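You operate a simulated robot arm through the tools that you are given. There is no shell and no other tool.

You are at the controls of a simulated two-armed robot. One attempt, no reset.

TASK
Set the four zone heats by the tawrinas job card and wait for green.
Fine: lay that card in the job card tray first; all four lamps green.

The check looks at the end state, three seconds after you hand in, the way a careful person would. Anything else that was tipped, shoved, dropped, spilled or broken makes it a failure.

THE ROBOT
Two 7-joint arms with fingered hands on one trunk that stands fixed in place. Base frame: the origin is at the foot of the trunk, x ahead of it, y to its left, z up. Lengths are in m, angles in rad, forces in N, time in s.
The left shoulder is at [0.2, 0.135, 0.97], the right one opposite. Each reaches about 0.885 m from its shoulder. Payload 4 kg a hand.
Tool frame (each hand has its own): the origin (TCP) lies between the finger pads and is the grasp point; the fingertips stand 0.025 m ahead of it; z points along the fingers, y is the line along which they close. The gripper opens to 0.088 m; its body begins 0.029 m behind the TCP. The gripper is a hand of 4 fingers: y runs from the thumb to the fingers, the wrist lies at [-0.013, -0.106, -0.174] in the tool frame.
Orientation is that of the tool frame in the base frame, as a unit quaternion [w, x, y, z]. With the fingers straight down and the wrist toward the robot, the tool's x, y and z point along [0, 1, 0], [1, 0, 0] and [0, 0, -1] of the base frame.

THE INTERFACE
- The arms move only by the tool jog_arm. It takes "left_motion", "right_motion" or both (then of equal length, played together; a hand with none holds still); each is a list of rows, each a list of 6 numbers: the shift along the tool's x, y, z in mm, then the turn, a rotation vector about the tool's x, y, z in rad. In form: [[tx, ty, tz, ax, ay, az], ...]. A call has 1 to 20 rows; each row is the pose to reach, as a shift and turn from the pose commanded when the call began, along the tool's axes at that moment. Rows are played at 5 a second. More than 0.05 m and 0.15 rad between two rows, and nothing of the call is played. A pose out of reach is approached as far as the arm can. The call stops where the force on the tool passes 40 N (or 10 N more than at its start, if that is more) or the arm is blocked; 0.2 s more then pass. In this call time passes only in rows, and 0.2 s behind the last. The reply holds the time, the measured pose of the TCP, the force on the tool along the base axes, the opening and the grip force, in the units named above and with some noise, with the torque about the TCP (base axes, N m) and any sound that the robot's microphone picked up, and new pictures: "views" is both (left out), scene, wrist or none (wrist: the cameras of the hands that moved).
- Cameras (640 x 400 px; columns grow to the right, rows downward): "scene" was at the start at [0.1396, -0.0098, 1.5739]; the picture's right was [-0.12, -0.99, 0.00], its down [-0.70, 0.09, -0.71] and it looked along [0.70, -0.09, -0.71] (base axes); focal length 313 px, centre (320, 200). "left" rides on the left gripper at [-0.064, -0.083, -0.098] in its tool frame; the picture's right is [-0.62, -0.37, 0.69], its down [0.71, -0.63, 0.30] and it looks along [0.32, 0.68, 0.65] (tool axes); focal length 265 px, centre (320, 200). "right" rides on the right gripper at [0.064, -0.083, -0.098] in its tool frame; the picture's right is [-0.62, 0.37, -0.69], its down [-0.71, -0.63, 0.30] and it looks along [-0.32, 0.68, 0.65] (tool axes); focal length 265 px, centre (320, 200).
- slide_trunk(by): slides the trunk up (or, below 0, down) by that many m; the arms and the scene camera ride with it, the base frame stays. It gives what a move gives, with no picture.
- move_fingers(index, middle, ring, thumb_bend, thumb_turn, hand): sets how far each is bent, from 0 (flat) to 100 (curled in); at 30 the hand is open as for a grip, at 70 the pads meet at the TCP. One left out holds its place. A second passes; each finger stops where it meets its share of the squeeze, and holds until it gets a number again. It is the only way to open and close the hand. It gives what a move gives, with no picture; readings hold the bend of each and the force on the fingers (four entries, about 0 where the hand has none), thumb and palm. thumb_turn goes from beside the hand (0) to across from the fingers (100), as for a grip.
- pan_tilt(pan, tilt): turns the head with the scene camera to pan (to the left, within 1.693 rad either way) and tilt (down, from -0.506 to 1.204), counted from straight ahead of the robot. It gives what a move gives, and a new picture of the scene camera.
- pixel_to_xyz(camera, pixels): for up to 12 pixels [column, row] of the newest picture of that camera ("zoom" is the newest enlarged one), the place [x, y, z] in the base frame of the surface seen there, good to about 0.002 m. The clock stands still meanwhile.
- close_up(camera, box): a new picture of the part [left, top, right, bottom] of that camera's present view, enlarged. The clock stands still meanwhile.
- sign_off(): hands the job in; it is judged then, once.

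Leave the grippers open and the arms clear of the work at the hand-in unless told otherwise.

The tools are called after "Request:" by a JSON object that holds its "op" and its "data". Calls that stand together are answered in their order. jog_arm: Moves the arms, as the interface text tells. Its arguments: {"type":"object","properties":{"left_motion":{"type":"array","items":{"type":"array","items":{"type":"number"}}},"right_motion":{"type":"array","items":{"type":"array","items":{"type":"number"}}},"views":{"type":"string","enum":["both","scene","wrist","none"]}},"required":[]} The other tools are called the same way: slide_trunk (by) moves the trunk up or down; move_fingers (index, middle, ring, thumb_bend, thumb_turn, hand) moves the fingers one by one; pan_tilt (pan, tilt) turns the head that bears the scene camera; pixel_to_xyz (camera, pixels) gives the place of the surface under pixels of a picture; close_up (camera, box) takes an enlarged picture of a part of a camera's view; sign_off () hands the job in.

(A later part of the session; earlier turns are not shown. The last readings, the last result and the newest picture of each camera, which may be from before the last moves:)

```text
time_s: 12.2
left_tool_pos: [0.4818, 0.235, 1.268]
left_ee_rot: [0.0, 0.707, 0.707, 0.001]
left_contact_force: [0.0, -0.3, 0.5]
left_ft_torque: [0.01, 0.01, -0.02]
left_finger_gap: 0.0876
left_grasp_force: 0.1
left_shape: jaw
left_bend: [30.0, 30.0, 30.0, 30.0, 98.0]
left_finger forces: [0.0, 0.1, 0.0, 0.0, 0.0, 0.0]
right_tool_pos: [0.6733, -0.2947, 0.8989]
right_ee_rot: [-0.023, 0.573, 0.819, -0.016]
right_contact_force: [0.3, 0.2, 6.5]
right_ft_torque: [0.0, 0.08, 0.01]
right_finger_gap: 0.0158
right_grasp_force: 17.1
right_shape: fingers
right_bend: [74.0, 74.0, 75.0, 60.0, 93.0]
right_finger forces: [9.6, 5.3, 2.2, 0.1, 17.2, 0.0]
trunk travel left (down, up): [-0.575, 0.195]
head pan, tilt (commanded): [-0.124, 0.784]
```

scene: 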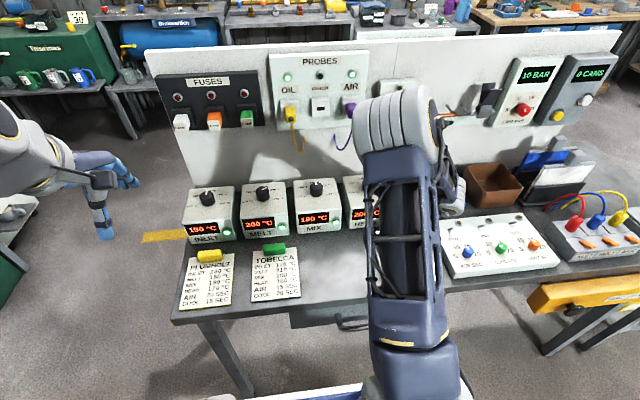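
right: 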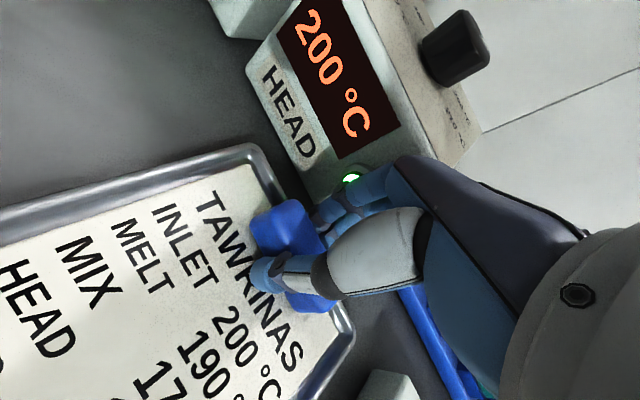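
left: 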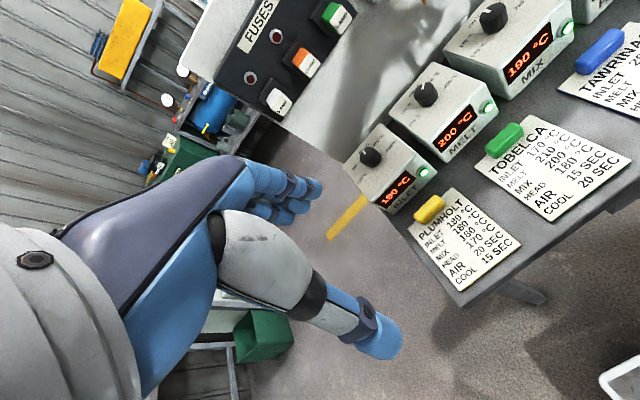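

There is 6.5 N of upward contact force, so the card rests on the tray floor. I'll release softly, relaxing first and then opening.

Request:
{"op": "move_fingers", "data": {"hand": "right", "index": 66, "middle": 66, "ring": 66, "thumb_bend": 57}}

Request:
{"op": "move_fingers", "data": {"hand": "right", "index": 45, "middle": 45, "ring": 45, "thumb_bend": 40, "thumb_turn": 98}}

Request:
{"op": "close_up", "data": {"camera": "right", "box": [100, 100, 400, 400]}}

```text
time_s: 13.2
left_tool_pos: [0.4817, 0.2334, 1.2681]
left_ee_rot: [0.0, 0.707, 0.707, 0.0]
left_contact_force: [0.6, -0.7, 0.3]
left_ft_torque: [-0.01, -0.02, -0.03]
left_finger_gap: 0.0874
left_grasp_force: 0.0
left_shape: jaw
left_bend: [30.0, 30.0, 30.0, 30.0, 98.0]
left_finger forces: [0.0, 0.1, 0.0, 0.1, 0.0, 0.0]
right_tool_pos: [0.672, -0.2938, 0.8982]
right_ee_rot: [-0.023, 0.574, 0.818, -0.016]
right_contact_force: [-3.5, 1.7, 17.0]
right_ft_torque: [-0.08, -0.18, -0.05]
right_finger_gap: 0.0186
right_grasp_force: 12.0
right_shape: fingers
right_bend: [68.0, 71.0, 68.0, 54.0, 95.0]
right_finger forces: [9.5, 5.8, 3.7, 0.0, 3.7, 0.0]
trunk travel left (down, up): [-0.575, 0.195]
head pan, tilt (commanded): [-0.124, 0.784]
```

```text
time_s: 14.2
left_tool_pos: [0.4824, 0.2358, 1.2688]
left_ee_rot: [0.0, 0.707, 0.707, 0.0]
left_contact_force: [-0.1, -0.7, 0.1]
left_ft_torque: [0.01, -0.01, 0.0]
left_finger_gap: 0.0876
left_grasp_force: 0.2
left_shape: jaw
left_bend: [30.0, 30.0, 30.0, 30.0, 98.0]
left_finger forces: [0.1, 0.0, 0.0, 0.0, 0.1, 0.1]
right_tool_pos: [0.6713, -0.2956, 0.8977]
right_ee_rot: [-0.023, 0.575, 0.818, -0.017]
right_contact_force: [-19.4, -2.4, 18.6]
right_ft_torque: [0.02, -0.04, -0.04]
right_finger_gap: 0.0332
right_grasp_force: 14.4
right_shape: fingers
right_bend: [67.0, 74.0, 45.0, 40.0, 97.0]
right_finger forces: [14.0, 14.2, 0.0, 0.0, 0.0, 0.1]
trunk travel left (down, up): [-0.575, 0.195]
head pan, tilt (commanded): [-0.124, 0.784]
```

```text
1.33 times, centred on (250, 250) of right
```

zoom: 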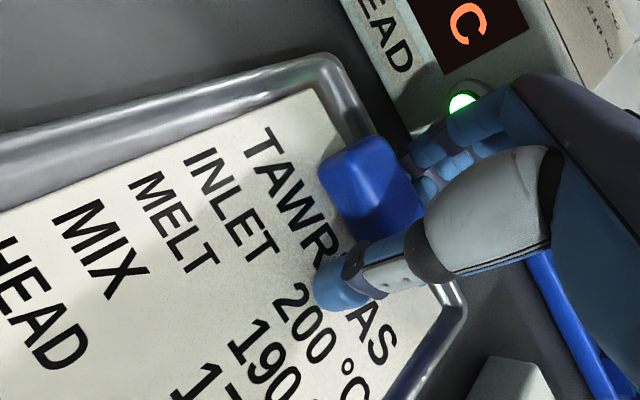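

The thumb has let go, but the index and middle fingers are jammed against the tray's far rim, with -19 N in x and +18 N in z. I'll ease them back to about where they are now to drop the force, then lift away before opening.

Request:
{"op": "move_fingers", "data": {"hand": "right", "index": 68, "middle": 73}}

```text
time_s: 15.2
left_tool_pos: [0.4824, 0.2339, 1.2679]
left_ee_rot: [0.0, 0.707, 0.707, 0.001]
left_contact_force: [-0.3, -0.8, -0.1]
left_ft_torque: [-0.01, -0.03, 0.0]
left_finger_gap: 0.0875
left_grasp_force: 0.2
left_shape: jaw
left_bend: [30.0, 30.0, 30.0, 30.0, 98.0]
left_finger forces: [0.0, 0.1, 0.0, 0.1, 0.1, 0.0]
right_tool_pos: [0.673, -0.2932, 0.8984]
right_ee_rot: [-0.023, 0.574, 0.819, -0.016]
right_contact_force: [0.0, 0.4, 0.2]
right_ft_torque: [0.01, -0.01, 0.03]
right_finger_gap: 0.0316
right_grasp_force: 0.5
right_shape: fingers
right_bend: [69.0, 73.0, 45.0, 40.0, 97.0]
right_finger forces: [0.4, 0.3, 0.1, 0.1, 0.0, 0.0]
trunk travel left (down, up): [-0.575, 0.195]
head pan, tilt (commanded): [-0.124, 0.784]
```

The forces are back to about zero. I'll lift slowly and watch the force.

Request:
{"op": "jog_arm", "data": {"right_motion": [[0, 0, -2, 0, 0, 0], [0, 0, -5, 0, 0, 0], [0, 0, -8, 0, 0, 0]], "views": "wrist"}}

```text
time_s: 16.0
left_tool_pos: [0.4825, 0.2353, 1.2673]
left_ee_rot: [0.0, 0.708, 0.707, -0.001]
left_contact_force: [0.2, -0.9, -0.2]
left_ft_torque: [-0.03, 0.0, -0.06]
left_finger_gap: 0.0876
left_grasp_force: 0.1
left_shape: jaw
left_bend: [30.0, 30.0, 30.0, 30.0, 98.0]
left_finger forces: [0.0, 0.0, 0.0, 0.0, 0.0, 0.0]
right_tool_pos: [0.6735, -0.2932, 0.9054]
right_ee_rot: [-0.024, 0.574, 0.818, -0.017]
right_contact_force: [-0.1, 0.0, 0.1]
right_ft_torque: [0.0, -0.01, 0.01]
right_finger_gap: 0.0323
right_grasp_force: 0.0
right_shape: fingers
right_bend: [68.0, 73.0, 45.0, 40.0, 97.0]
right_finger forces: [0.0, 0.0, 0.0, 0.0, 0.0, 0.0]
trunk travel left (down, up): [-0.575, 0.195]
head pan, tilt (commanded): [-0.124, 0.784]
```

right: 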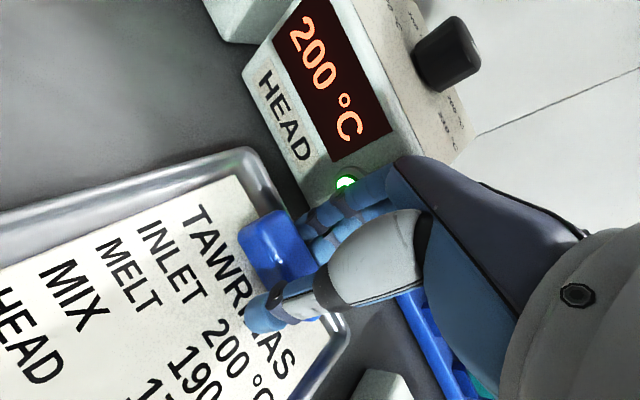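

The hand is free with no forces. I'll lift well clear, up to about z 1.01, and take new pictures.

Request:
{"op": "jog_arm", "data": {"right_motion": [[0, 0, -15, 0, 0, 0], [0, 0, -35, 0, 0, 0], [0, 0, -65, 0, 0, 0], [0, 0, -105, 0, 0, 0]], "views": "both"}}

```text
time_s: 17.0
left_tool_pos: [0.4835, 0.2349, 1.2679]
left_ee_rot: [0.0, 0.707, 0.707, 0.0]
left_contact_force: [0.4, -0.2, -0.5]
left_ft_torque: [0.02, 0.0, -0.03]
left_finger_gap: 0.0875
left_grasp_force: 0.1
left_shape: jaw
left_bend: [30.0, 30.0, 30.0, 30.0, 98.0]
left_finger forces: [0.0, 0.0, 0.1, 0.0, 0.0, 0.0]
right_tool_pos: [0.6778, -0.2947, 1.0106]
right_ee_rot: [-0.024, 0.574, 0.818, -0.017]
right_contact_force: [0.0, -0.4, 0.0]
right_ft_torque: [-0.04, 0.01, -0.01]
right_finger_gap: 0.0323
right_grasp_force: 0.0
right_shape: fingers
right_bend: [68.0, 73.0, 45.0, 40.0, 97.0]
right_finger forces: [0.1, 0.0, 0.0, 0.1, 0.0, 0.1]
trunk travel left (down, up): [-0.575, 0.195]
head pan, tilt (commanded): [-0.124, 0.784]
```

scene: 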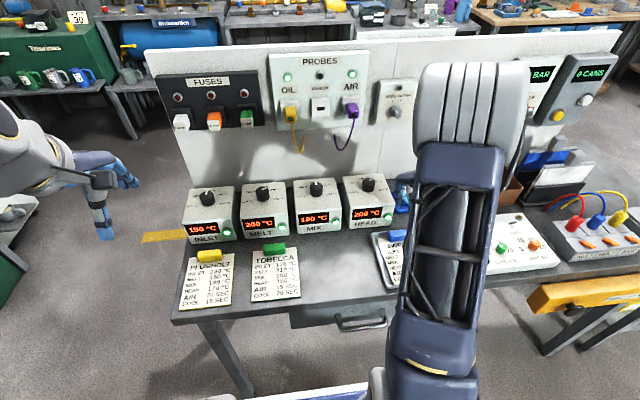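
right: 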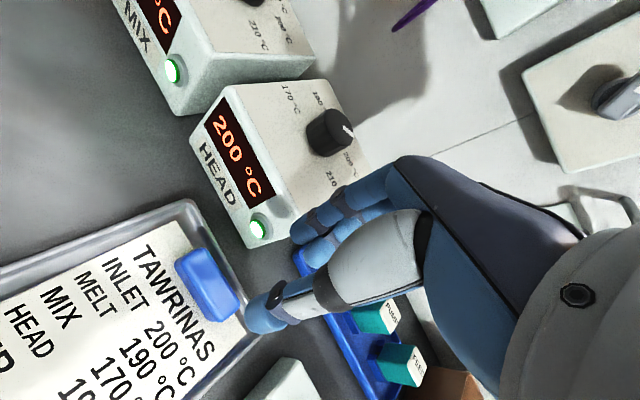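

The card is in the tray. I'll check the close-ups to see that it lies flat and the tray hasn't moved.

Request:
{"op": "close_up", "data": {"camera": "right", "box": [0, 180, 270, 400]}}

Request:
{"op": "pixel_to_xyz", "data": {"camera": "right", "pixels": [[190, 203], [215, 218], [255, 340], [100, 232], [175, 225], [100, 252], [30, 277], [160, 300], [30, 380], [210, 290], [150, 380], [240, 320]]}}

Request:
{"op": "close_up", "data": {"camera": "scene", "box": [310, 225, 450, 312]}}

```text
1.82 times, centred on (135, 290) of right
```

zoom: 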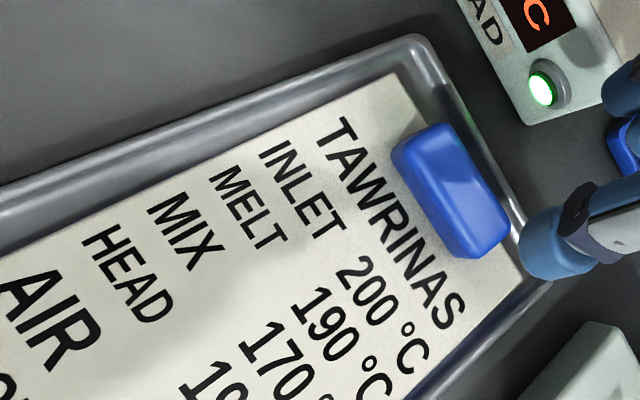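

```text
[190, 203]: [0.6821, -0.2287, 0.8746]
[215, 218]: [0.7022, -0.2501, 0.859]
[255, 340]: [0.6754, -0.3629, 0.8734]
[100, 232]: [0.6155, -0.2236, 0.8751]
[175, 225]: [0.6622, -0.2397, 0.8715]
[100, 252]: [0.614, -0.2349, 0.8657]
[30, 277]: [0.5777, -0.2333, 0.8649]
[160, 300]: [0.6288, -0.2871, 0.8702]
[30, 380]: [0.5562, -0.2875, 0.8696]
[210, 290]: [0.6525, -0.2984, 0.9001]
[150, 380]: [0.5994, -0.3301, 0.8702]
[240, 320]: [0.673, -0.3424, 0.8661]
```

```text
4.57 times, centred on (380, 268) of scene
```

zoom: 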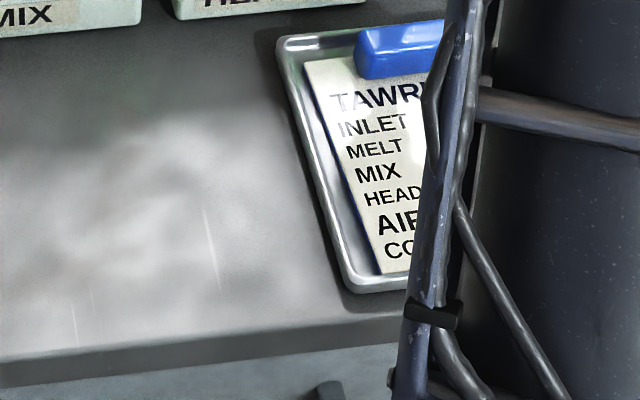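

The card lies flat, with its top at z 0.870 throughout, and the tray is where it was. Next is the HEAD knob, which needs 200→190: 45° counter-clockwise seen from above. I'll reopen the hand to 45 and move it above the knob at (0.779, -0.2285, 1.06), yawed -22° so it can turn through to about +23°.

Request:
{"op": "move_fingers", "data": {"hand": "right", "index": 45, "middle": 45, "ring": 45, "thumb_bend": 45, "thumb_turn": 98}}

Request:
{"op": "jog_arm", "data": {"right_motion": [[3, 10, -25, -0.01, 0, 0.122], [8, 30, -50, -0.019, 0, 0.244], [14, 55, -55.7, -0.029, 0, 0.366], [20, 80, -55.7, -0.039, 0, 0.488], [25, 100, -55.7, -0.049, 0, 0.61], [28.6, 114.5, -55.7, -0.0583, 0, 0.7313]], "views": "both"}}

```text
time_s: 18.0
left_tool_pos: [0.4828, 0.2346, 1.2688]
left_ee_rot: [0.0, 0.707, 0.707, 0.0]
left_contact_force: [-0.1, 0.3, 1.2]
left_ft_torque: [0.0, -0.02, -0.01]
left_finger_gap: 0.0877
left_grasp_force: 0.1
left_shape: jaw
left_bend: [30.0, 30.0, 30.0, 30.0, 98.0]
left_finger forces: [0.0, 0.1, 0.0, 0.0, 0.0, 0.0]
right_tool_pos: [0.6792, -0.2946, 1.0101]
right_ee_rot: [-0.024, 0.574, 0.818, -0.017]
right_contact_force: [0.2, -0.8, -0.7]
right_ft_torque: [0.04, -0.01, 0.0]
right_finger_gap: 0.0528
right_grasp_force: 0.1
right_shape: fingers
right_bend: [45.0, 45.0, 45.0, 45.0, 97.0]
right_finger forces: [0.1, 0.0, 0.1, 0.0, 0.0, 0.1]
trunk travel left (down, up): [-0.575, 0.195]
head pan, tilt (commanded): [-0.124, 0.784]
```

```text
time_s: 19.4
left_tool_pos: [0.4825, 0.2353, 1.2679]
left_ee_rot: [0.001, 0.707, 0.707, 0.0]
left_contact_force: [-0.3, 0.0, 1.0]
left_ft_torque: [0.01, -0.02, 0.01]
left_finger_gap: 0.0876
left_grasp_force: 0.0
left_shape: jaw
left_bend: [30.0, 30.0, 30.0, 30.0, 98.0]
left_finger forces: [0.0, 0.0, 0.0, 0.0, 0.0, 0.0]
right_tool_pos: [0.7799, -0.228, 1.0602]
right_ee_rot: [0.001, 0.829, 0.559, 0.001]
right_contact_force: [-0.3, 0.2, 0.4]
right_ft_torque: [0.0, 0.02, 0.04]
right_finger_gap: 0.0529
right_grasp_force: 0.1
right_shape: fingers
right_bend: [45.0, 45.0, 45.0, 45.0, 97.0]
right_finger forces: [0.0, 0.1, 0.0, 0.1, 0.0, 0.1]
trunk travel left (down, up): [-0.575, 0.195]
head pan, tilt (commanded): [-0.124, 0.784]
```

scene: 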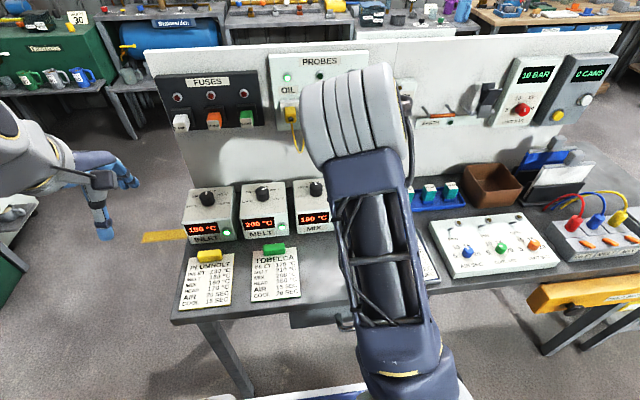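
right: 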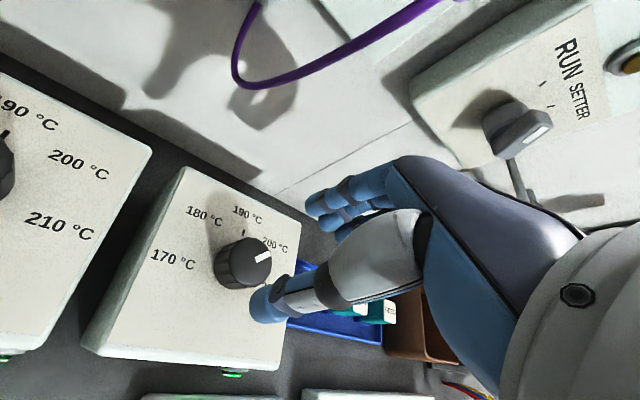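

The hand is above the HEAD knob, yawed -22°, with the knob at (243,262) in the wrist picture. I'll measure where the fingertips, thumb and knob sit.

Request:
{"op": "close_up", "data": {"camera": "right", "box": [180, 160, 420, 340]}}

```text
2.22 times, centred on (300, 250) of right
```

zoom: 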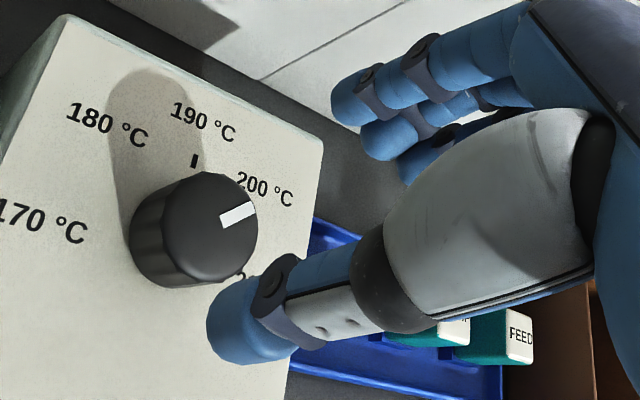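

Request:
{"op": "pixel_to_xyz", "data": {"camera": "zoom", "pixels": [[345, 95], [385, 85], [380, 135], [415, 165], [220, 320], [235, 345], [300, 270], [240, 290], [200, 210], [195, 160], [250, 215], [225, 220]]}}

```text
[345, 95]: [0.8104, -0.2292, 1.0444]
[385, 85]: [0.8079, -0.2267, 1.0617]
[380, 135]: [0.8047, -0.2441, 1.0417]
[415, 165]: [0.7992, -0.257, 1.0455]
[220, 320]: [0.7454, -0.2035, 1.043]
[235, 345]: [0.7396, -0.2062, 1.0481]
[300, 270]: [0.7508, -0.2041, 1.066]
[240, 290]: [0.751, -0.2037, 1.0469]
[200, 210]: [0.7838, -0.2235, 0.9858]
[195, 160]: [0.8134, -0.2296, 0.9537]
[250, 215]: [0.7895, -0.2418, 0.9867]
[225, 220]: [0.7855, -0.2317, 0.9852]
```

I want the HEAD knob's centre more exactly, so I'll take a tighter enlargement and measure points on the rim of its top face.

Request:
{"op": "close_up", "data": {"camera": "right", "box": [200, 220, 296, 300]}}

```text
5.00 times, centred on (248, 260) of right
```

zoom: 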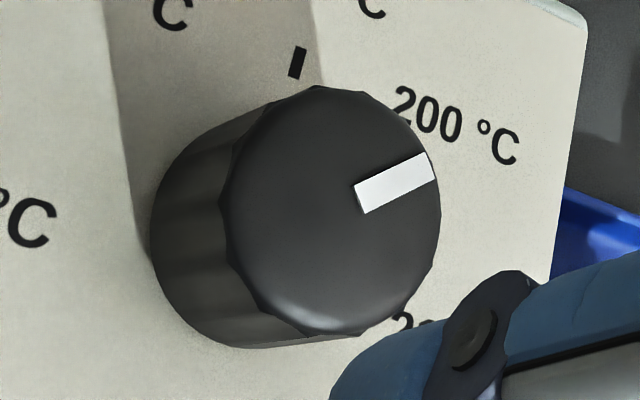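

Request:
{"op": "pixel_to_xyz", "data": {"camera": "zoom", "pixels": [[331, 211], [230, 190], [432, 215], [318, 95], [338, 325], [270, 120], [400, 300], [400, 120], [265, 300], [365, 196], [428, 167], [298, 62]]}}

```text
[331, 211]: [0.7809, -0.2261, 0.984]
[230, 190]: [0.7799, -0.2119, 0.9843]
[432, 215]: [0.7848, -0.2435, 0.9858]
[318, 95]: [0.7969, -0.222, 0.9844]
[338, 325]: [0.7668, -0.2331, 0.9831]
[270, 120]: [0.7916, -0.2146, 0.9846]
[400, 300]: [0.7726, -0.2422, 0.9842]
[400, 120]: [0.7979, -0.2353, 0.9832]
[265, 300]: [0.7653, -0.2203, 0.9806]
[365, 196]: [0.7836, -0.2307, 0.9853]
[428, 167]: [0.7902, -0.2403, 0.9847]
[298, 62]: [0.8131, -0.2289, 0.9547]
```

The knob centre is (0.782, -0.228), its diameter 32 mm and its top z 0.985. The label directions suggest 50° per step. The box top is at z 0.955. I'll lower the TCP to z≈0.987 around the knob.

Request:
{"op": "jog_arm", "data": {"right_motion": [[0.9, 2.3, 20, 0, 0, 0], [0.9, 2.3, 40, 0, 0, 0], [0.9, 2.3, 58, 0, 0, 0], [0.9, 2.3, 73, 0, 0, 0]], "views": "wrist"}}

Request:
{"op": "close_up", "data": {"camera": "right", "box": [180, 160, 420, 340]}}

```text
time_s: 20.4
left_tool_pos: [0.4817, 0.2359, 1.268]
left_ee_rot: [0.0, 0.707, 0.707, 0.0]
left_contact_force: [-0.2, -0.2, 0.5]
left_ft_torque: [0.0, 0.0, -0.05]
left_finger_gap: 0.0875
left_grasp_force: 0.0
left_shape: jaw
left_bend: [30.0, 30.0, 30.0, 30.0, 98.0]
left_finger forces: [0.1, 0.0, 0.1, 0.1, 0.0, 0.1]
right_tool_pos: [0.782, -0.2282, 0.9867]
right_ee_rot: [-0.001, 0.829, 0.559, 0.001]
right_contact_force: [0.3, -0.7, 0.4]
right_ft_torque: [-0.03, 0.02, -0.01]
right_finger_gap: 0.0527
right_grasp_force: 0.0
right_shape: fingers
right_bend: [45.0, 45.0, 45.0, 45.0, 97.0]
right_finger forces: [0.1, 0.0, 0.1, 0.0, 0.0, 0.0]
trunk travel left (down, up): [-0.575, 0.195]
head pan, tilt (commanded): [-0.124, 0.784]
```

right: 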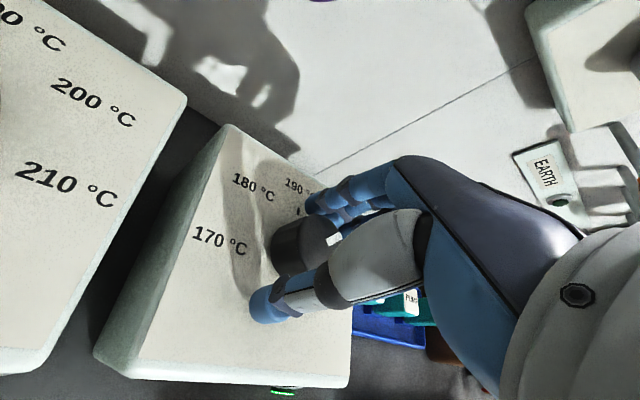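

```text
2.22 times, centred on (300, 250) of right
```

zoom: 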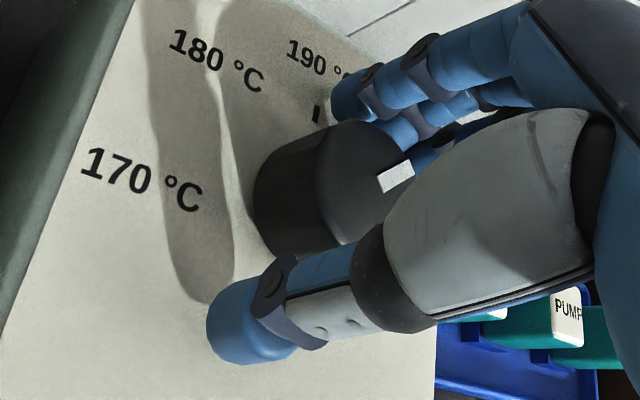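

The knob sits between the thumb and fingers with no contact. I'll close the thumb, index and middle gently onto it.

Request:
{"op": "move_fingers", "data": {"hand": "right", "index": 60, "middle": 60, "thumb_bend": 60}}

```text
time_s: 21.4
left_tool_pos: [0.4826, 0.2352, 1.268]
left_ee_rot: [0.001, 0.707, 0.707, 0.0]
left_contact_force: [0.3, -0.9, -0.3]
left_ft_torque: [-0.01, -0.02, -0.02]
left_finger_gap: 0.0878
left_grasp_force: 0.1
left_shape: jaw
left_bend: [30.0, 30.0, 30.0, 30.0, 98.0]
left_finger forces: [0.1, 0.0, 0.0, 0.0, 0.0, 0.0]
right_tool_pos: [0.7827, -0.2281, 0.9877]
right_ee_rot: [0.0, 0.829, 0.559, 0.0]
right_contact_force: [4.2, -0.4, -1.7]
right_ft_torque: [-0.06, -0.08, 0.03]
right_finger_gap: 0.0288
right_grasp_force: 4.0
right_shape: fingers
right_bend: [55.0, 57.0, 45.0, 57.0, 99.0]
right_finger forces: [3.0, 2.9, 0.1, 0.0, 1.9, 0.0]
trunk travel left (down, up): [-0.575, 0.195]
head pan, tilt (commanded): [-0.124, 0.784]
```

There is light, fairly even contact at about 4 N. I'll firm up the grip a little.

Request:
{"op": "move_fingers", "data": {"hand": "right", "index": 68, "middle": 66, "thumb_bend": 70}}

```text
time_s: 22.4
left_tool_pos: [0.4845, 0.2341, 1.2695]
left_ee_rot: [0.0, 0.707, 0.707, 0.0]
left_contact_force: [0.1, 0.3, 0.1]
left_ft_torque: [0.01, -0.01, 0.0]
left_finger_gap: 0.0876
left_grasp_force: 0.1
left_shape: jaw
left_bend: [30.0, 30.0, 30.0, 30.0, 98.0]
left_finger forces: [0.1, 0.1, 0.1, 0.0, 0.1, 0.1]
right_tool_pos: [0.7827, -0.2282, 0.9886]
right_ee_rot: [0.0, 0.829, 0.559, 0.0]
right_contact_force: [5.6, -0.7, -0.3]
right_ft_torque: [-0.02, -0.18, 0.07]
right_finger_gap: 0.0267
right_grasp_force: 10.6
right_shape: fingers
right_bend: [56.0, 58.0, 45.0, 60.0, 99.0]
right_finger forces: [6.9, 6.5, 0.0, 0.0, 7.7, 0.1]
trunk travel left (down, up): [-0.575, 0.195]
head pan, tilt (commanded): [-0.124, 0.784]
```

The hold is about 10 N with small net force. I'll turn it counter-clockwise (negative about tool z) by about 0.87 rad.

Request:
{"op": "jog_arm", "data": {"right_motion": [[0, 0, 0, 0, 0, -0.11], [0, 0, 0, 0, 0, -0.22], [0, 0, 0, 0, 0, -0.33], [0, 0, 0, 0, 0, -0.44], [0, 0, 0, 0, 0, -0.55], [0, 0, 0, 0, 0, -0.66], [0, 0, 0, 0, 0, -0.77], [0, 0, 0, 0, 0, -0.87]], "views": "both"}}

Request:
{"op": "close_up", "data": {"camera": "right", "box": [180, 160, 420, 340]}}

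```text
time_s: 24.2
left_tool_pos: [0.4814, 0.2356, 1.2689]
left_ee_rot: [0.0, 0.707, 0.707, 0.0]
left_contact_force: [0.0, 0.8, -0.2]
left_ft_torque: [0.01, 0.02, 0.01]
left_finger_gap: 0.0876
left_grasp_force: 0.1
left_shape: jaw
left_bend: [30.0, 30.0, 30.0, 30.0, 98.0]
left_finger forces: [0.1, 0.0, 0.0, 0.1, 0.1, 0.0]
right_tool_pos: [0.7822, -0.2295, 0.9871]
right_ee_rot: [0.0, 0.515, 0.857, 0.0]
right_contact_force: [0.5, 0.1, 2.1]
right_ft_torque: [-0.01, -0.06, -0.04]
right_finger_gap: 0.0264
right_grasp_force: 11.2
right_shape: fingers
right_bend: [57.0, 59.0, 45.0, 60.0, 98.0]
right_finger forces: [6.1, 5.5, 0.0, 0.0, 10.3, 0.0]
trunk travel left (down, up): [-0.575, 0.195]
head pan, tilt (commanded): [-0.124, 0.784]
```

scene: 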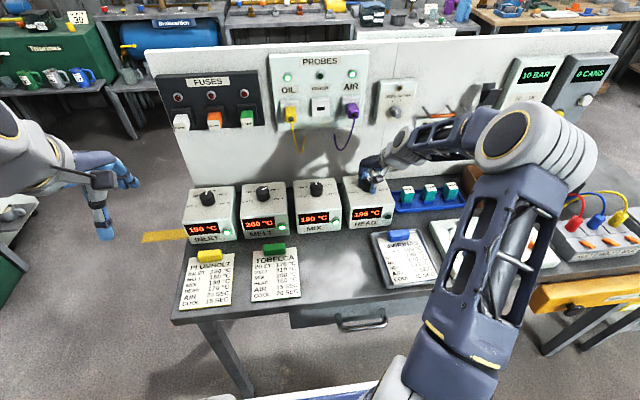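
right: 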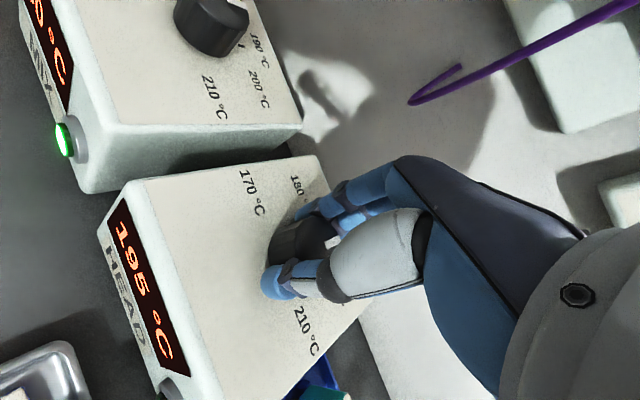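

```text
2.22 times, centred on (300, 250) of right
```

zoom: 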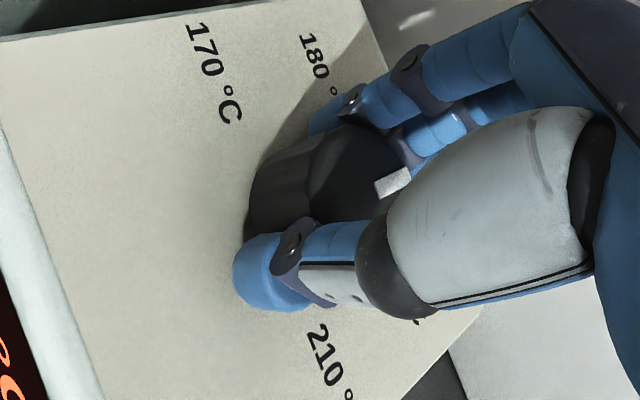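

HEAD now reads 195 °C and is falling toward its new setting, with the lamp off. The pointer moved with the hand without slipping. I'll open the fingers, rise, and check the pointer against the 190 tick.

Request:
{"op": "move_fingers", "data": {"hand": "right", "index": 45, "middle": 45, "thumb_bend": 45, "thumb_turn": 98}}

Request:
{"op": "jog_arm", "data": {"right_motion": [[0, 0, -20, 0, 0, 0], [0, 0, -45, 0, 0, 0], [0, 0, -75, 0, 0, 0]], "views": "both"}}

Request:
{"op": "close_up", "data": {"camera": "right", "box": [160, 180, 340, 330]}}

Request:
{"op": "close_up", "data": {"camera": "scene", "box": [335, 160, 455, 300]}}

```text
time_s: 25.2
left_tool_pos: [0.4825, 0.2349, 1.2685]
left_ee_rot: [0.0, 0.707, 0.707, -0.001]
left_contact_force: [-0.2, 0.7, -0.4]
left_ft_torque: [-0.01, 0.02, 0.0]
left_finger_gap: 0.0879
left_grasp_force: 0.1
left_shape: jaw
left_bend: [30.0, 30.0, 30.0, 30.0, 98.0]
left_finger forces: [0.0, 0.1, 0.0, 0.1, 0.0, 0.1]
right_tool_pos: [0.7822, -0.2294, 0.9887]
right_ee_rot: [0.0, 0.516, 0.857, 0.0]
right_contact_force: [-0.3, -0.6, 0.0]
right_ft_torque: [0.01, 0.03, 0.02]
right_finger_gap: 0.052
right_grasp_force: 0.0
right_shape: fingers
right_bend: [45.0, 45.0, 45.0, 45.0, 98.0]
right_finger forces: [0.0, 0.0, 0.0, 0.0, 0.0, 0.0]
trunk travel left (down, up): [-0.575, 0.195]
head pan, tilt (commanded): [-0.124, 0.784]
```

```text
time_s: 26.0
left_tool_pos: [0.482, 0.2336, 1.2682]
left_ee_rot: [-0.001, 0.707, 0.707, 0.0]
left_contact_force: [-0.6, -0.1, 0.2]
left_ft_torque: [-0.01, 0.0, -0.01]
left_finger_gap: 0.0877
left_grasp_force: 0.2
left_shape: jaw
left_bend: [30.0, 30.0, 30.0, 30.0, 98.0]
left_finger forces: [0.0, 0.0, 0.0, 0.1, 0.0, 0.0]
right_tool_pos: [0.7825, -0.228, 1.0627]
right_ee_rot: [0.0, 0.515, 0.857, 0.0]
right_contact_force: [0.4, 0.0, -0.3]
right_ft_torque: [0.0, 0.03, 0.01]
right_finger_gap: 0.0519
right_grasp_force: 0.0
right_shape: fingers
right_bend: [45.0, 45.0, 45.0, 45.0, 97.0]
right_finger forces: [0.0, 0.0, 0.0, 0.0, 0.1, 0.0]
trunk travel left (down, up): [-0.575, 0.195]
head pan, tilt (commanded): [-0.124, 0.784]
```

scene: 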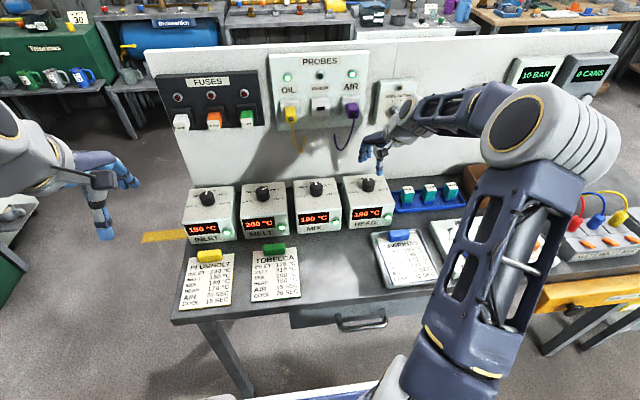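
right: 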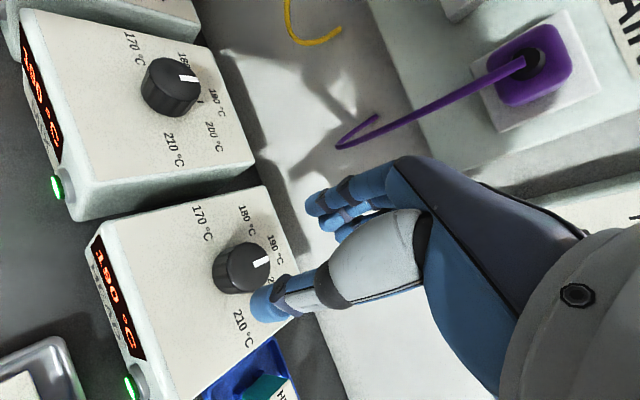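

```text
2.67 times, centred on (250, 255) of right
```

zoom: 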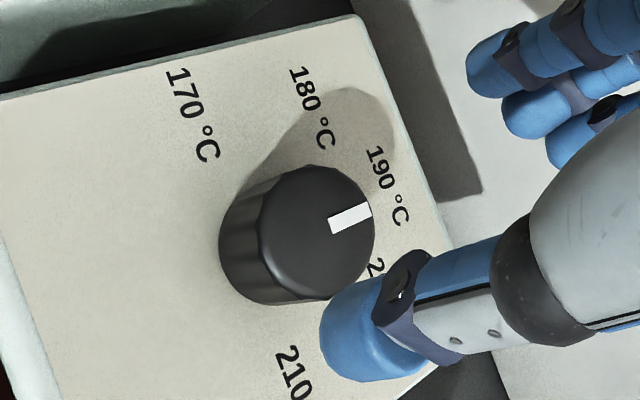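

```text
2.86 times, centred on (395, 230) of scene
```

zoom: 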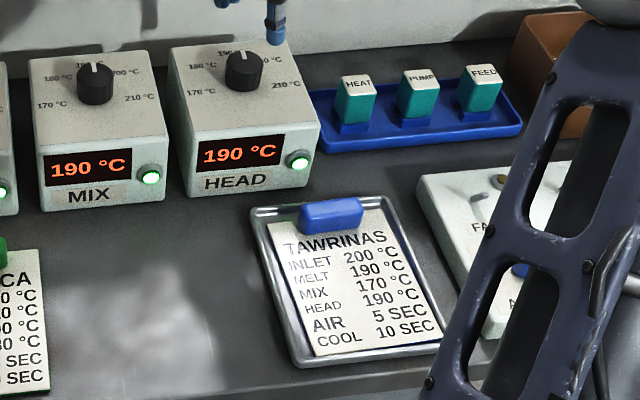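

HEAD reads 190 °C with a green lamp, and the card lies neatly in the tray. I'll check the HEAD pointer angle and the MIX knob's centre before the next turn.

Request:
{"op": "pixel_to_xyz", "data": {"camera": "right", "pixels": [[255, 264], [268, 260], [183, 78], [196, 78], [142, 85], [198, 92], [175, 57], [170, 112], [172, 82]]}}

Request:
{"op": "close_up", "data": {"camera": "right", "box": [110, 20, 260, 190]}}

```text
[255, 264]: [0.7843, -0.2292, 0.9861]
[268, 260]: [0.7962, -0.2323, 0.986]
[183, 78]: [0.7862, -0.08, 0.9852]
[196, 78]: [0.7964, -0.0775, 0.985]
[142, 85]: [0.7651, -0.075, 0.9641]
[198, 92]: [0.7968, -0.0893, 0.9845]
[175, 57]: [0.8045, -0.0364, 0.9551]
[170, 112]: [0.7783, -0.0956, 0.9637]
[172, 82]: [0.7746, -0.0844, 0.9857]
```

```text
2.35 times, centred on (185, 105) of right
```

zoom: 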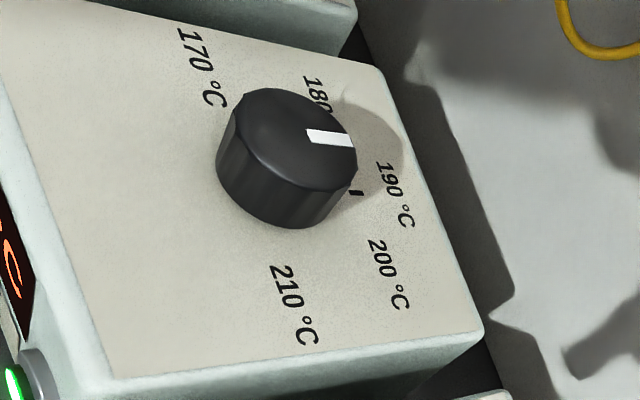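

The small pointers are too noisy to measure exactly, so I'll compare the HEAD and MIX pointers in a tight scene enlargement.

Request:
{"op": "close_up", "data": {"camera": "scene", "box": [290, 165, 400, 235]}}

```text
5.71 times, centred on (345, 200) of scene
```

zoom: 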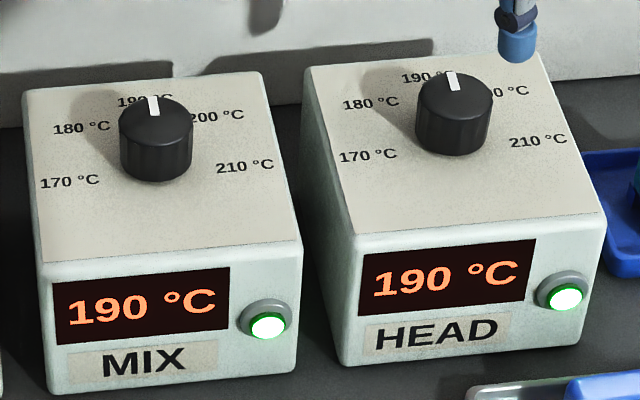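

Both pointers line up the same way, so HEAD is properly at 190. Next is MIX, 190→170, two steps counter-clockwise. I'll swing the hand slightly toward the robot to stay clear of the probe plugs, move over the MIX knob and yaw back to -22°.

Request:
{"op": "jog_arm", "data": {"right_motion": [[20.5, -17.4, 0, 0, 0, 0.12], [49.6, -19, 0, 0, 0, 0.24], [80.6, -2.7, 0, 0, 0, 0.37], [111.5, 13.6, 0, 0, 0, 0.5], [133.3, 36.5, 0, 0, 0, 0.62], [136.4, 60.8, 0, 0, 0, 0.75], [131.7, 69.6, 0, 0, 0, 0.87]], "views": "both"}}

Request:
{"op": "close_up", "data": {"camera": "right", "box": [200, 220, 296, 300]}}

```text
time_s: 27.6
left_tool_pos: [0.4829, 0.2337, 1.269]
left_ee_rot: [0.0, 0.707, 0.707, 0.0]
left_contact_force: [-0.9, -0.6, 0.3]
left_ft_torque: [0.0, 0.0, 0.01]
left_finger_gap: 0.0873
left_grasp_force: 0.1
left_shape: jaw
left_bend: [30.0, 30.0, 30.0, 30.0, 98.0]
left_finger forces: [0.0, 0.0, 0.1, 0.0, 0.0, 0.1]
right_tool_pos: [0.7821, -0.0802, 1.0636]
right_ee_rot: [0.0, 0.829, 0.559, 0.0]
right_contact_force: [-0.2, -0.5, 0.4]
right_ft_torque: [0.01, 0.0, 0.0]
right_finger_gap: 0.0523
right_grasp_force: 0.0
right_shape: fingers
right_bend: [45.0, 45.0, 45.0, 45.0, 97.0]
right_finger forces: [0.0, 0.0, 0.1, 0.0, 0.0, 0.1]
trunk travel left (down, up): [-0.575, 0.195]
head pan, tilt (commanded): [-0.124, 0.784]
```

scene: 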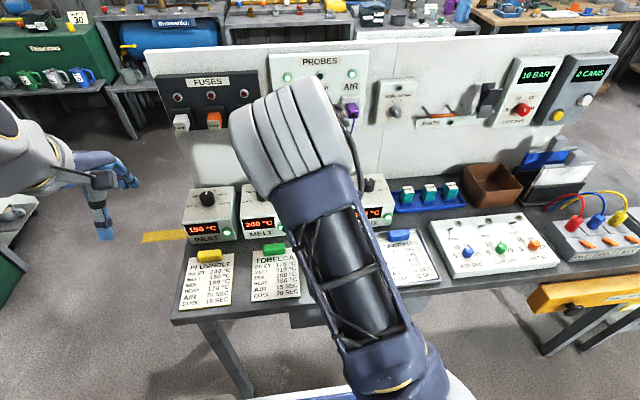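
right: 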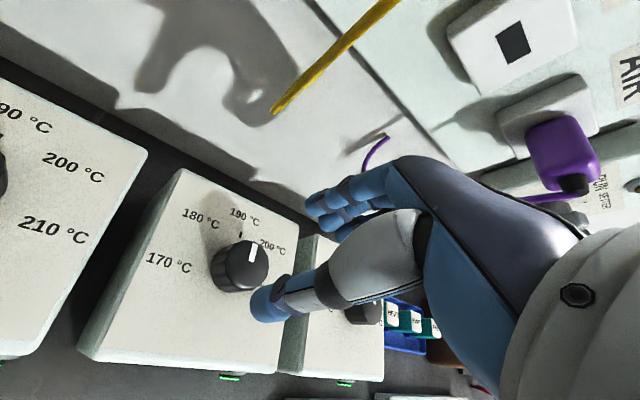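

```text
5.00 times, centred on (248, 260) of right
```

zoom: 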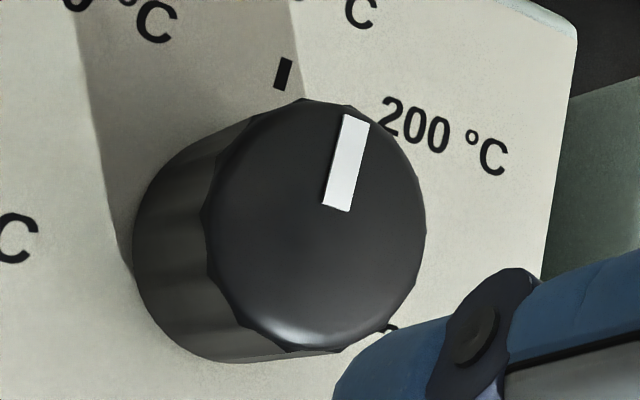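

The MIX knob's top face is centred at about (316,224) in this enlargement. I'll measure opposite rim points.

Request:
{"op": "pixel_to_xyz", "data": {"camera": "zoom", "pixels": [[213, 205], [420, 235], [300, 105], [330, 343], [245, 130], [395, 315], [390, 140], [250, 315], [335, 205], [355, 120], [283, 73]]}}

```text
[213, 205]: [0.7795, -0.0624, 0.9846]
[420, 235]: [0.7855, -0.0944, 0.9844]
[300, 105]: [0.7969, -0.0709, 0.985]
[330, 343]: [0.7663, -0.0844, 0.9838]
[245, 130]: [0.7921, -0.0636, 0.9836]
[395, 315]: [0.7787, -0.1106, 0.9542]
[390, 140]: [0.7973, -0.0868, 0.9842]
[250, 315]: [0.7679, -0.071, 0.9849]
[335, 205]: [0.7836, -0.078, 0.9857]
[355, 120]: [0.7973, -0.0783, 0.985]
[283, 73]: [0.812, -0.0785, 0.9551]
```

The MIX centre is (0.782, -0.078), with the pointer straight at the 190 tick. I'll lower around the knob.

Request:
{"op": "jog_arm", "data": {"right_motion": [[1.3, -0.5, 20, 0, 0, 0], [1.3, -0.5, 42, 0, 0, 0], [1.3, -0.5, 60, 0, 0, 0], [1.3, -0.5, 75, 0, 0, 0]], "views": "wrist"}}

Request:
{"op": "close_up", "data": {"camera": "right", "box": [180, 160, 420, 340]}}

```text
time_s: 28.6
left_tool_pos: [0.4823, 0.2346, 1.2691]
left_ee_rot: [0.0, 0.707, 0.707, 0.0]
left_contact_force: [-0.4, -0.6, -0.1]
left_ft_torque: [0.0, 0.0, -0.01]
left_finger_gap: 0.0876
left_grasp_force: 0.0
left_shape: jaw
left_bend: [30.0, 30.0, 30.0, 30.0, 98.0]
left_finger forces: [0.0, 0.0, 0.0, 0.0, 0.0, 0.1]
right_tool_pos: [0.7827, -0.0788, 0.9868]
right_ee_rot: [0.0, 0.829, 0.56, 0.0]
right_contact_force: [-0.3, 0.2, 0.2]
right_ft_torque: [-0.01, 0.0, -0.05]
right_finger_gap: 0.0525
right_grasp_force: 0.0
right_shape: fingers
right_bend: [45.0, 45.0, 45.0, 45.0, 97.0]
right_finger forces: [0.1, 0.0, 0.1, 0.0, 0.1, 0.1]
trunk travel left (down, up): [-0.575, 0.195]
head pan, tilt (commanded): [-0.124, 0.784]
```

right: 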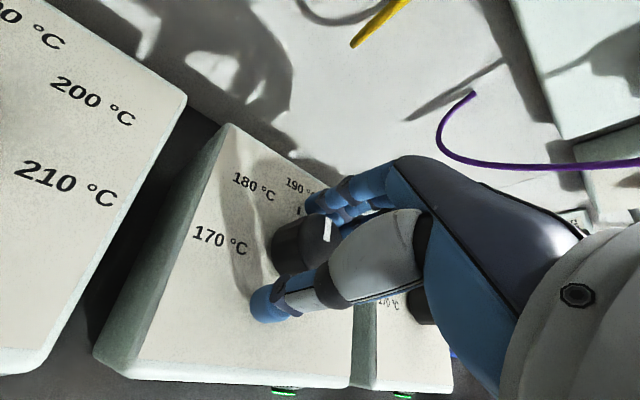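

```text
2.22 times, centred on (300, 250) of right
```

zoom: 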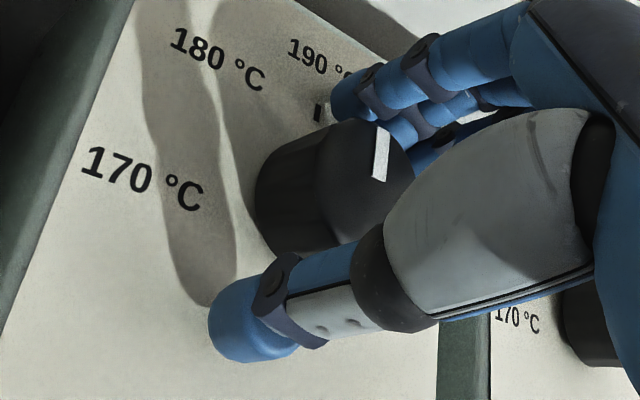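

The hand is around the MIX knob as it was on HEAD. I'll close gently and then firm up.

Request:
{"op": "move_fingers", "data": {"hand": "right", "index": 60, "middle": 60, "thumb_bend": 60}}

Request:
{"op": "move_fingers", "data": {"hand": "right", "index": 68, "middle": 66, "thumb_bend": 70}}

```text
time_s: 29.6
left_tool_pos: [0.4833, 0.2348, 1.2685]
left_ee_rot: [0.0, 0.707, 0.708, -0.001]
left_contact_force: [0.2, -0.2, -0.3]
left_ft_torque: [-0.03, 0.0, 0.03]
left_finger_gap: 0.0875
left_grasp_force: 0.0
left_shape: jaw
left_bend: [30.0, 30.0, 30.0, 30.0, 98.0]
left_finger forces: [0.0, 0.0, 0.0, 0.1, 0.0, 0.0]
right_tool_pos: [0.7825, -0.0787, 0.986]
right_ee_rot: [0.0, 0.829, 0.559, 0.0]
right_contact_force: [4.2, -1.4, -1.4]
right_ft_torque: [-0.05, -0.06, -0.01]
right_finger_gap: 0.0284
right_grasp_force: 4.3
right_shape: fingers
right_bend: [55.0, 57.0, 45.0, 57.0, 99.0]
right_finger forces: [3.1, 2.9, 0.0, 0.0, 1.9, 0.1]
trunk travel left (down, up): [-0.575, 0.195]
head pan, tilt (commanded): [-0.124, 0.784]
```

```text
time_s: 30.6
left_tool_pos: [0.4824, 0.2351, 1.2671]
left_ee_rot: [0.0, 0.707, 0.707, 0.001]
left_contact_force: [-0.3, 0.0, -0.5]
left_ft_torque: [0.02, 0.03, 0.0]
left_finger_gap: 0.0875
left_grasp_force: 0.0
left_shape: jaw
left_bend: [30.0, 30.0, 30.0, 30.0, 98.0]
left_finger forces: [0.1, 0.0, 0.0, 0.0, 0.1, 0.0]
right_tool_pos: [0.7832, -0.0779, 0.988]
right_ee_rot: [0.0, 0.829, 0.559, -0.001]
right_contact_force: [6.5, -2.4, -0.3]
right_ft_torque: [-0.08, -0.16, 0.01]
right_finger_gap: 0.0269
right_grasp_force: 10.5
right_shape: fingers
right_bend: [56.0, 58.0, 45.0, 60.0, 99.0]
right_finger forces: [7.3, 6.3, 0.0, 0.1, 7.7, 0.0]
trunk travel left (down, up): [-0.575, 0.195]
head pan, tilt (commanded): [-0.124, 0.784]
```

The hold is the same as on HEAD. I'll turn -0.87 rad, the first step from 190 to 180.

Request:
{"op": "jog_arm", "data": {"right_motion": [[0, 0, 0, 0, 0, -0.11], [0, 0, 0, 0, 0, -0.22], [0, 0, 0, 0, 0, -0.33], [0, 0, 0, 0, 0, -0.44], [0, 0, 0, 0, 0, -0.55], [0, 0, 0, 0, 0, -0.66], [0, 0, 0, 0, 0, -0.77], [0, 0, 0, 0, 0, -0.87]], "views": "both"}}

Request:
{"op": "move_fingers", "data": {"hand": "right", "index": 45, "middle": 45, "thumb_bend": 45, "thumb_turn": 98}}

Request:
{"op": "close_up", "data": {"camera": "right", "box": [60, 80, 420, 340]}}

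```text
time_s: 32.4
left_tool_pos: [0.482, 0.2354, 1.2685]
left_ee_rot: [0.0, 0.707, 0.707, 0.0]
left_contact_force: [0.9, 0.2, 0.2]
left_ft_torque: [-0.01, -0.01, 0.01]
left_finger_gap: 0.0876
left_grasp_force: 0.0
left_shape: jaw
left_bend: [30.0, 30.0, 30.0, 30.0, 98.0]
left_finger forces: [0.1, 0.1, 0.0, 0.0, 0.0, 0.0]
right_tool_pos: [0.7831, -0.0785, 0.9877]
right_ee_rot: [0.0, 0.514, 0.858, 0.0]
right_contact_force: [2.1, 0.0, -2.9]
right_ft_torque: [0.0, -0.08, -0.05]
right_finger_gap: 0.0266
right_grasp_force: 10.6
right_shape: fingers
right_bend: [57.0, 59.0, 45.0, 59.0, 99.0]
right_finger forces: [5.5, 5.7, 0.0, 0.0, 10.0, 0.1]
trunk travel left (down, up): [-0.575, 0.195]
head pan, tilt (commanded): [-0.124, 0.784]
```

scene: 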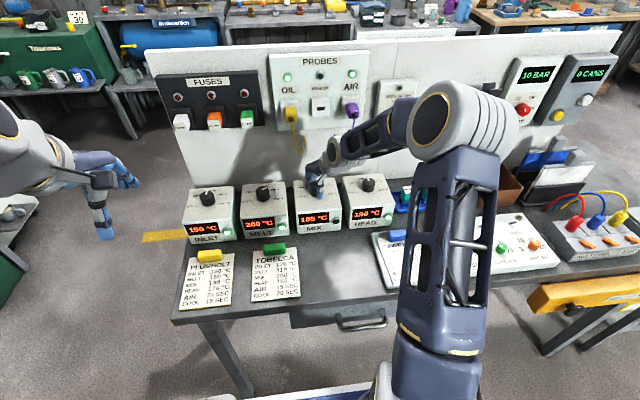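
right: 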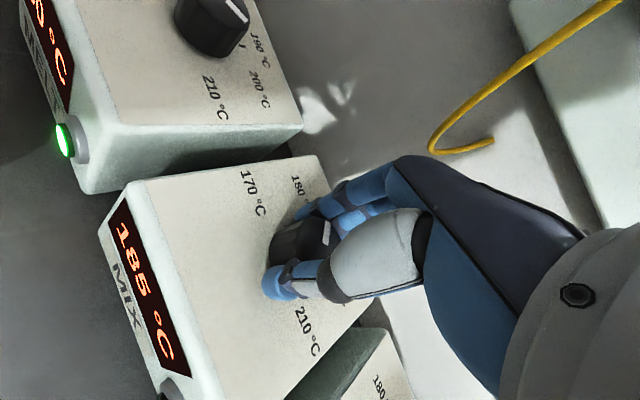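

```text
time_s: 33.4
left_tool_pos: [0.4834, 0.2347, 1.2677]
left_ee_rot: [0.0, 0.707, 0.707, 0.0]
left_contact_force: [-0.8, 0.2, 0.5]
left_ft_torque: [-0.02, 0.0, -0.01]
left_finger_gap: 0.0877
left_grasp_force: 0.1
left_shape: jaw
left_bend: [30.0, 30.0, 30.0, 30.0, 98.0]
left_finger forces: [0.0, 0.0, 0.0, 0.0, 0.0, 0.0]
right_tool_pos: [0.783, -0.0775, 0.9873]
right_ee_rot: [0.0, 0.516, 0.857, 0.0]
right_contact_force: [0.2, 0.2, -0.8]
right_ft_torque: [0.01, -0.02, 0.01]
right_finger_gap: 0.052
right_grasp_force: 0.0
right_shape: fingers
right_bend: [45.0, 45.0, 45.0, 45.0, 98.0]
right_finger forces: [0.0, 0.0, 0.0, 0.0, 0.0, 0.1]
trunk travel left (down, up): [-0.575, 0.195]
head pan, tilt (commanded): [-0.124, 0.784]
```

```text
1.54 times, centred on (240, 210) of right
```

zoom: 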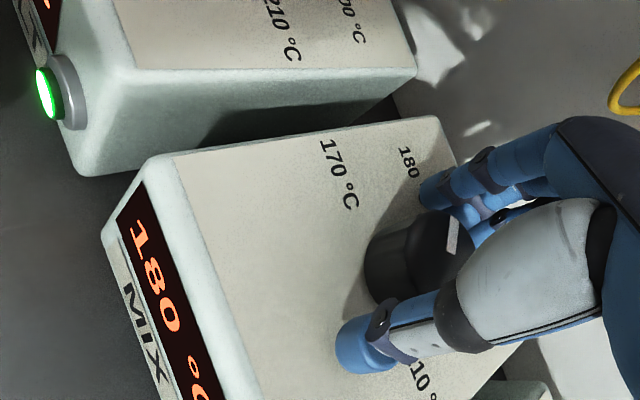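

MIX shows 180 °C. The open hand clears the knob all round, so I'll rotate it back +0.87 rad in place and grip again.

Request:
{"op": "jog_arm", "data": {"right_motion": [[0, 0, 0, 0, 0, 0.12], [0, 0, 0, 0, 0, 0.25], [0, 0, 0, 0, 0, 0.38], [0, 0, 0, 0, 0, 0.51], [0, 0, 0, 0, 0, 0.64], [0, 0, 0, 0, 0, 0.77], [0, 0, 0, 0, 0, 0.87]], "views": "wrist"}}

Request:
{"op": "close_up", "data": {"camera": "right", "box": [180, 160, 420, 340]}}

```text
time_s: 35.0
left_tool_pos: [0.4815, 0.235, 1.268]
left_ee_rot: [0.0, 0.708, 0.707, 0.0]
left_contact_force: [-1.0, 0.7, -0.5]
left_ft_torque: [0.05, 0.02, -0.01]
left_finger_gap: 0.0877
left_grasp_force: 0.1
left_shape: jaw
left_bend: [30.0, 30.0, 30.0, 30.0, 98.0]
left_finger forces: [0.0, 0.1, 0.1, 0.0, 0.0, 0.1]
right_tool_pos: [0.7827, -0.0784, 0.9872]
right_ee_rot: [0.0, 0.83, 0.558, 0.0]
right_contact_force: [0.0, -0.8, -0.8]
right_ft_torque: [0.02, 0.0, 0.01]
right_finger_gap: 0.052
right_grasp_force: 0.1
right_shape: fingers
right_bend: [45.0, 45.0, 45.0, 45.0, 97.0]
right_finger forces: [0.0, 0.1, 0.0, 0.0, 0.1, 0.1]
trunk travel left (down, up): [-0.575, 0.195]
head pan, tilt (commanded): [-0.124, 0.784]
```

right: 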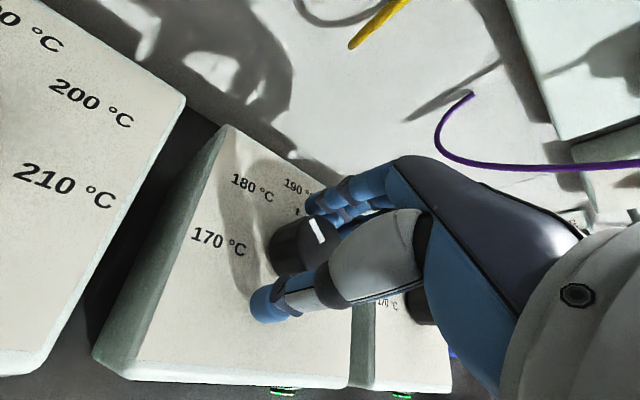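

```text
2.22 times, centred on (300, 250) of right
```

zoom: 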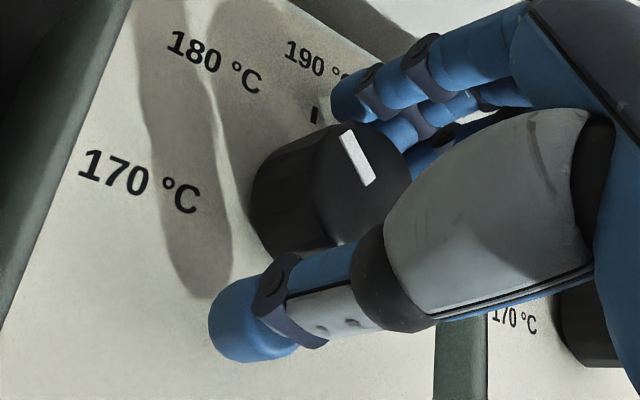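

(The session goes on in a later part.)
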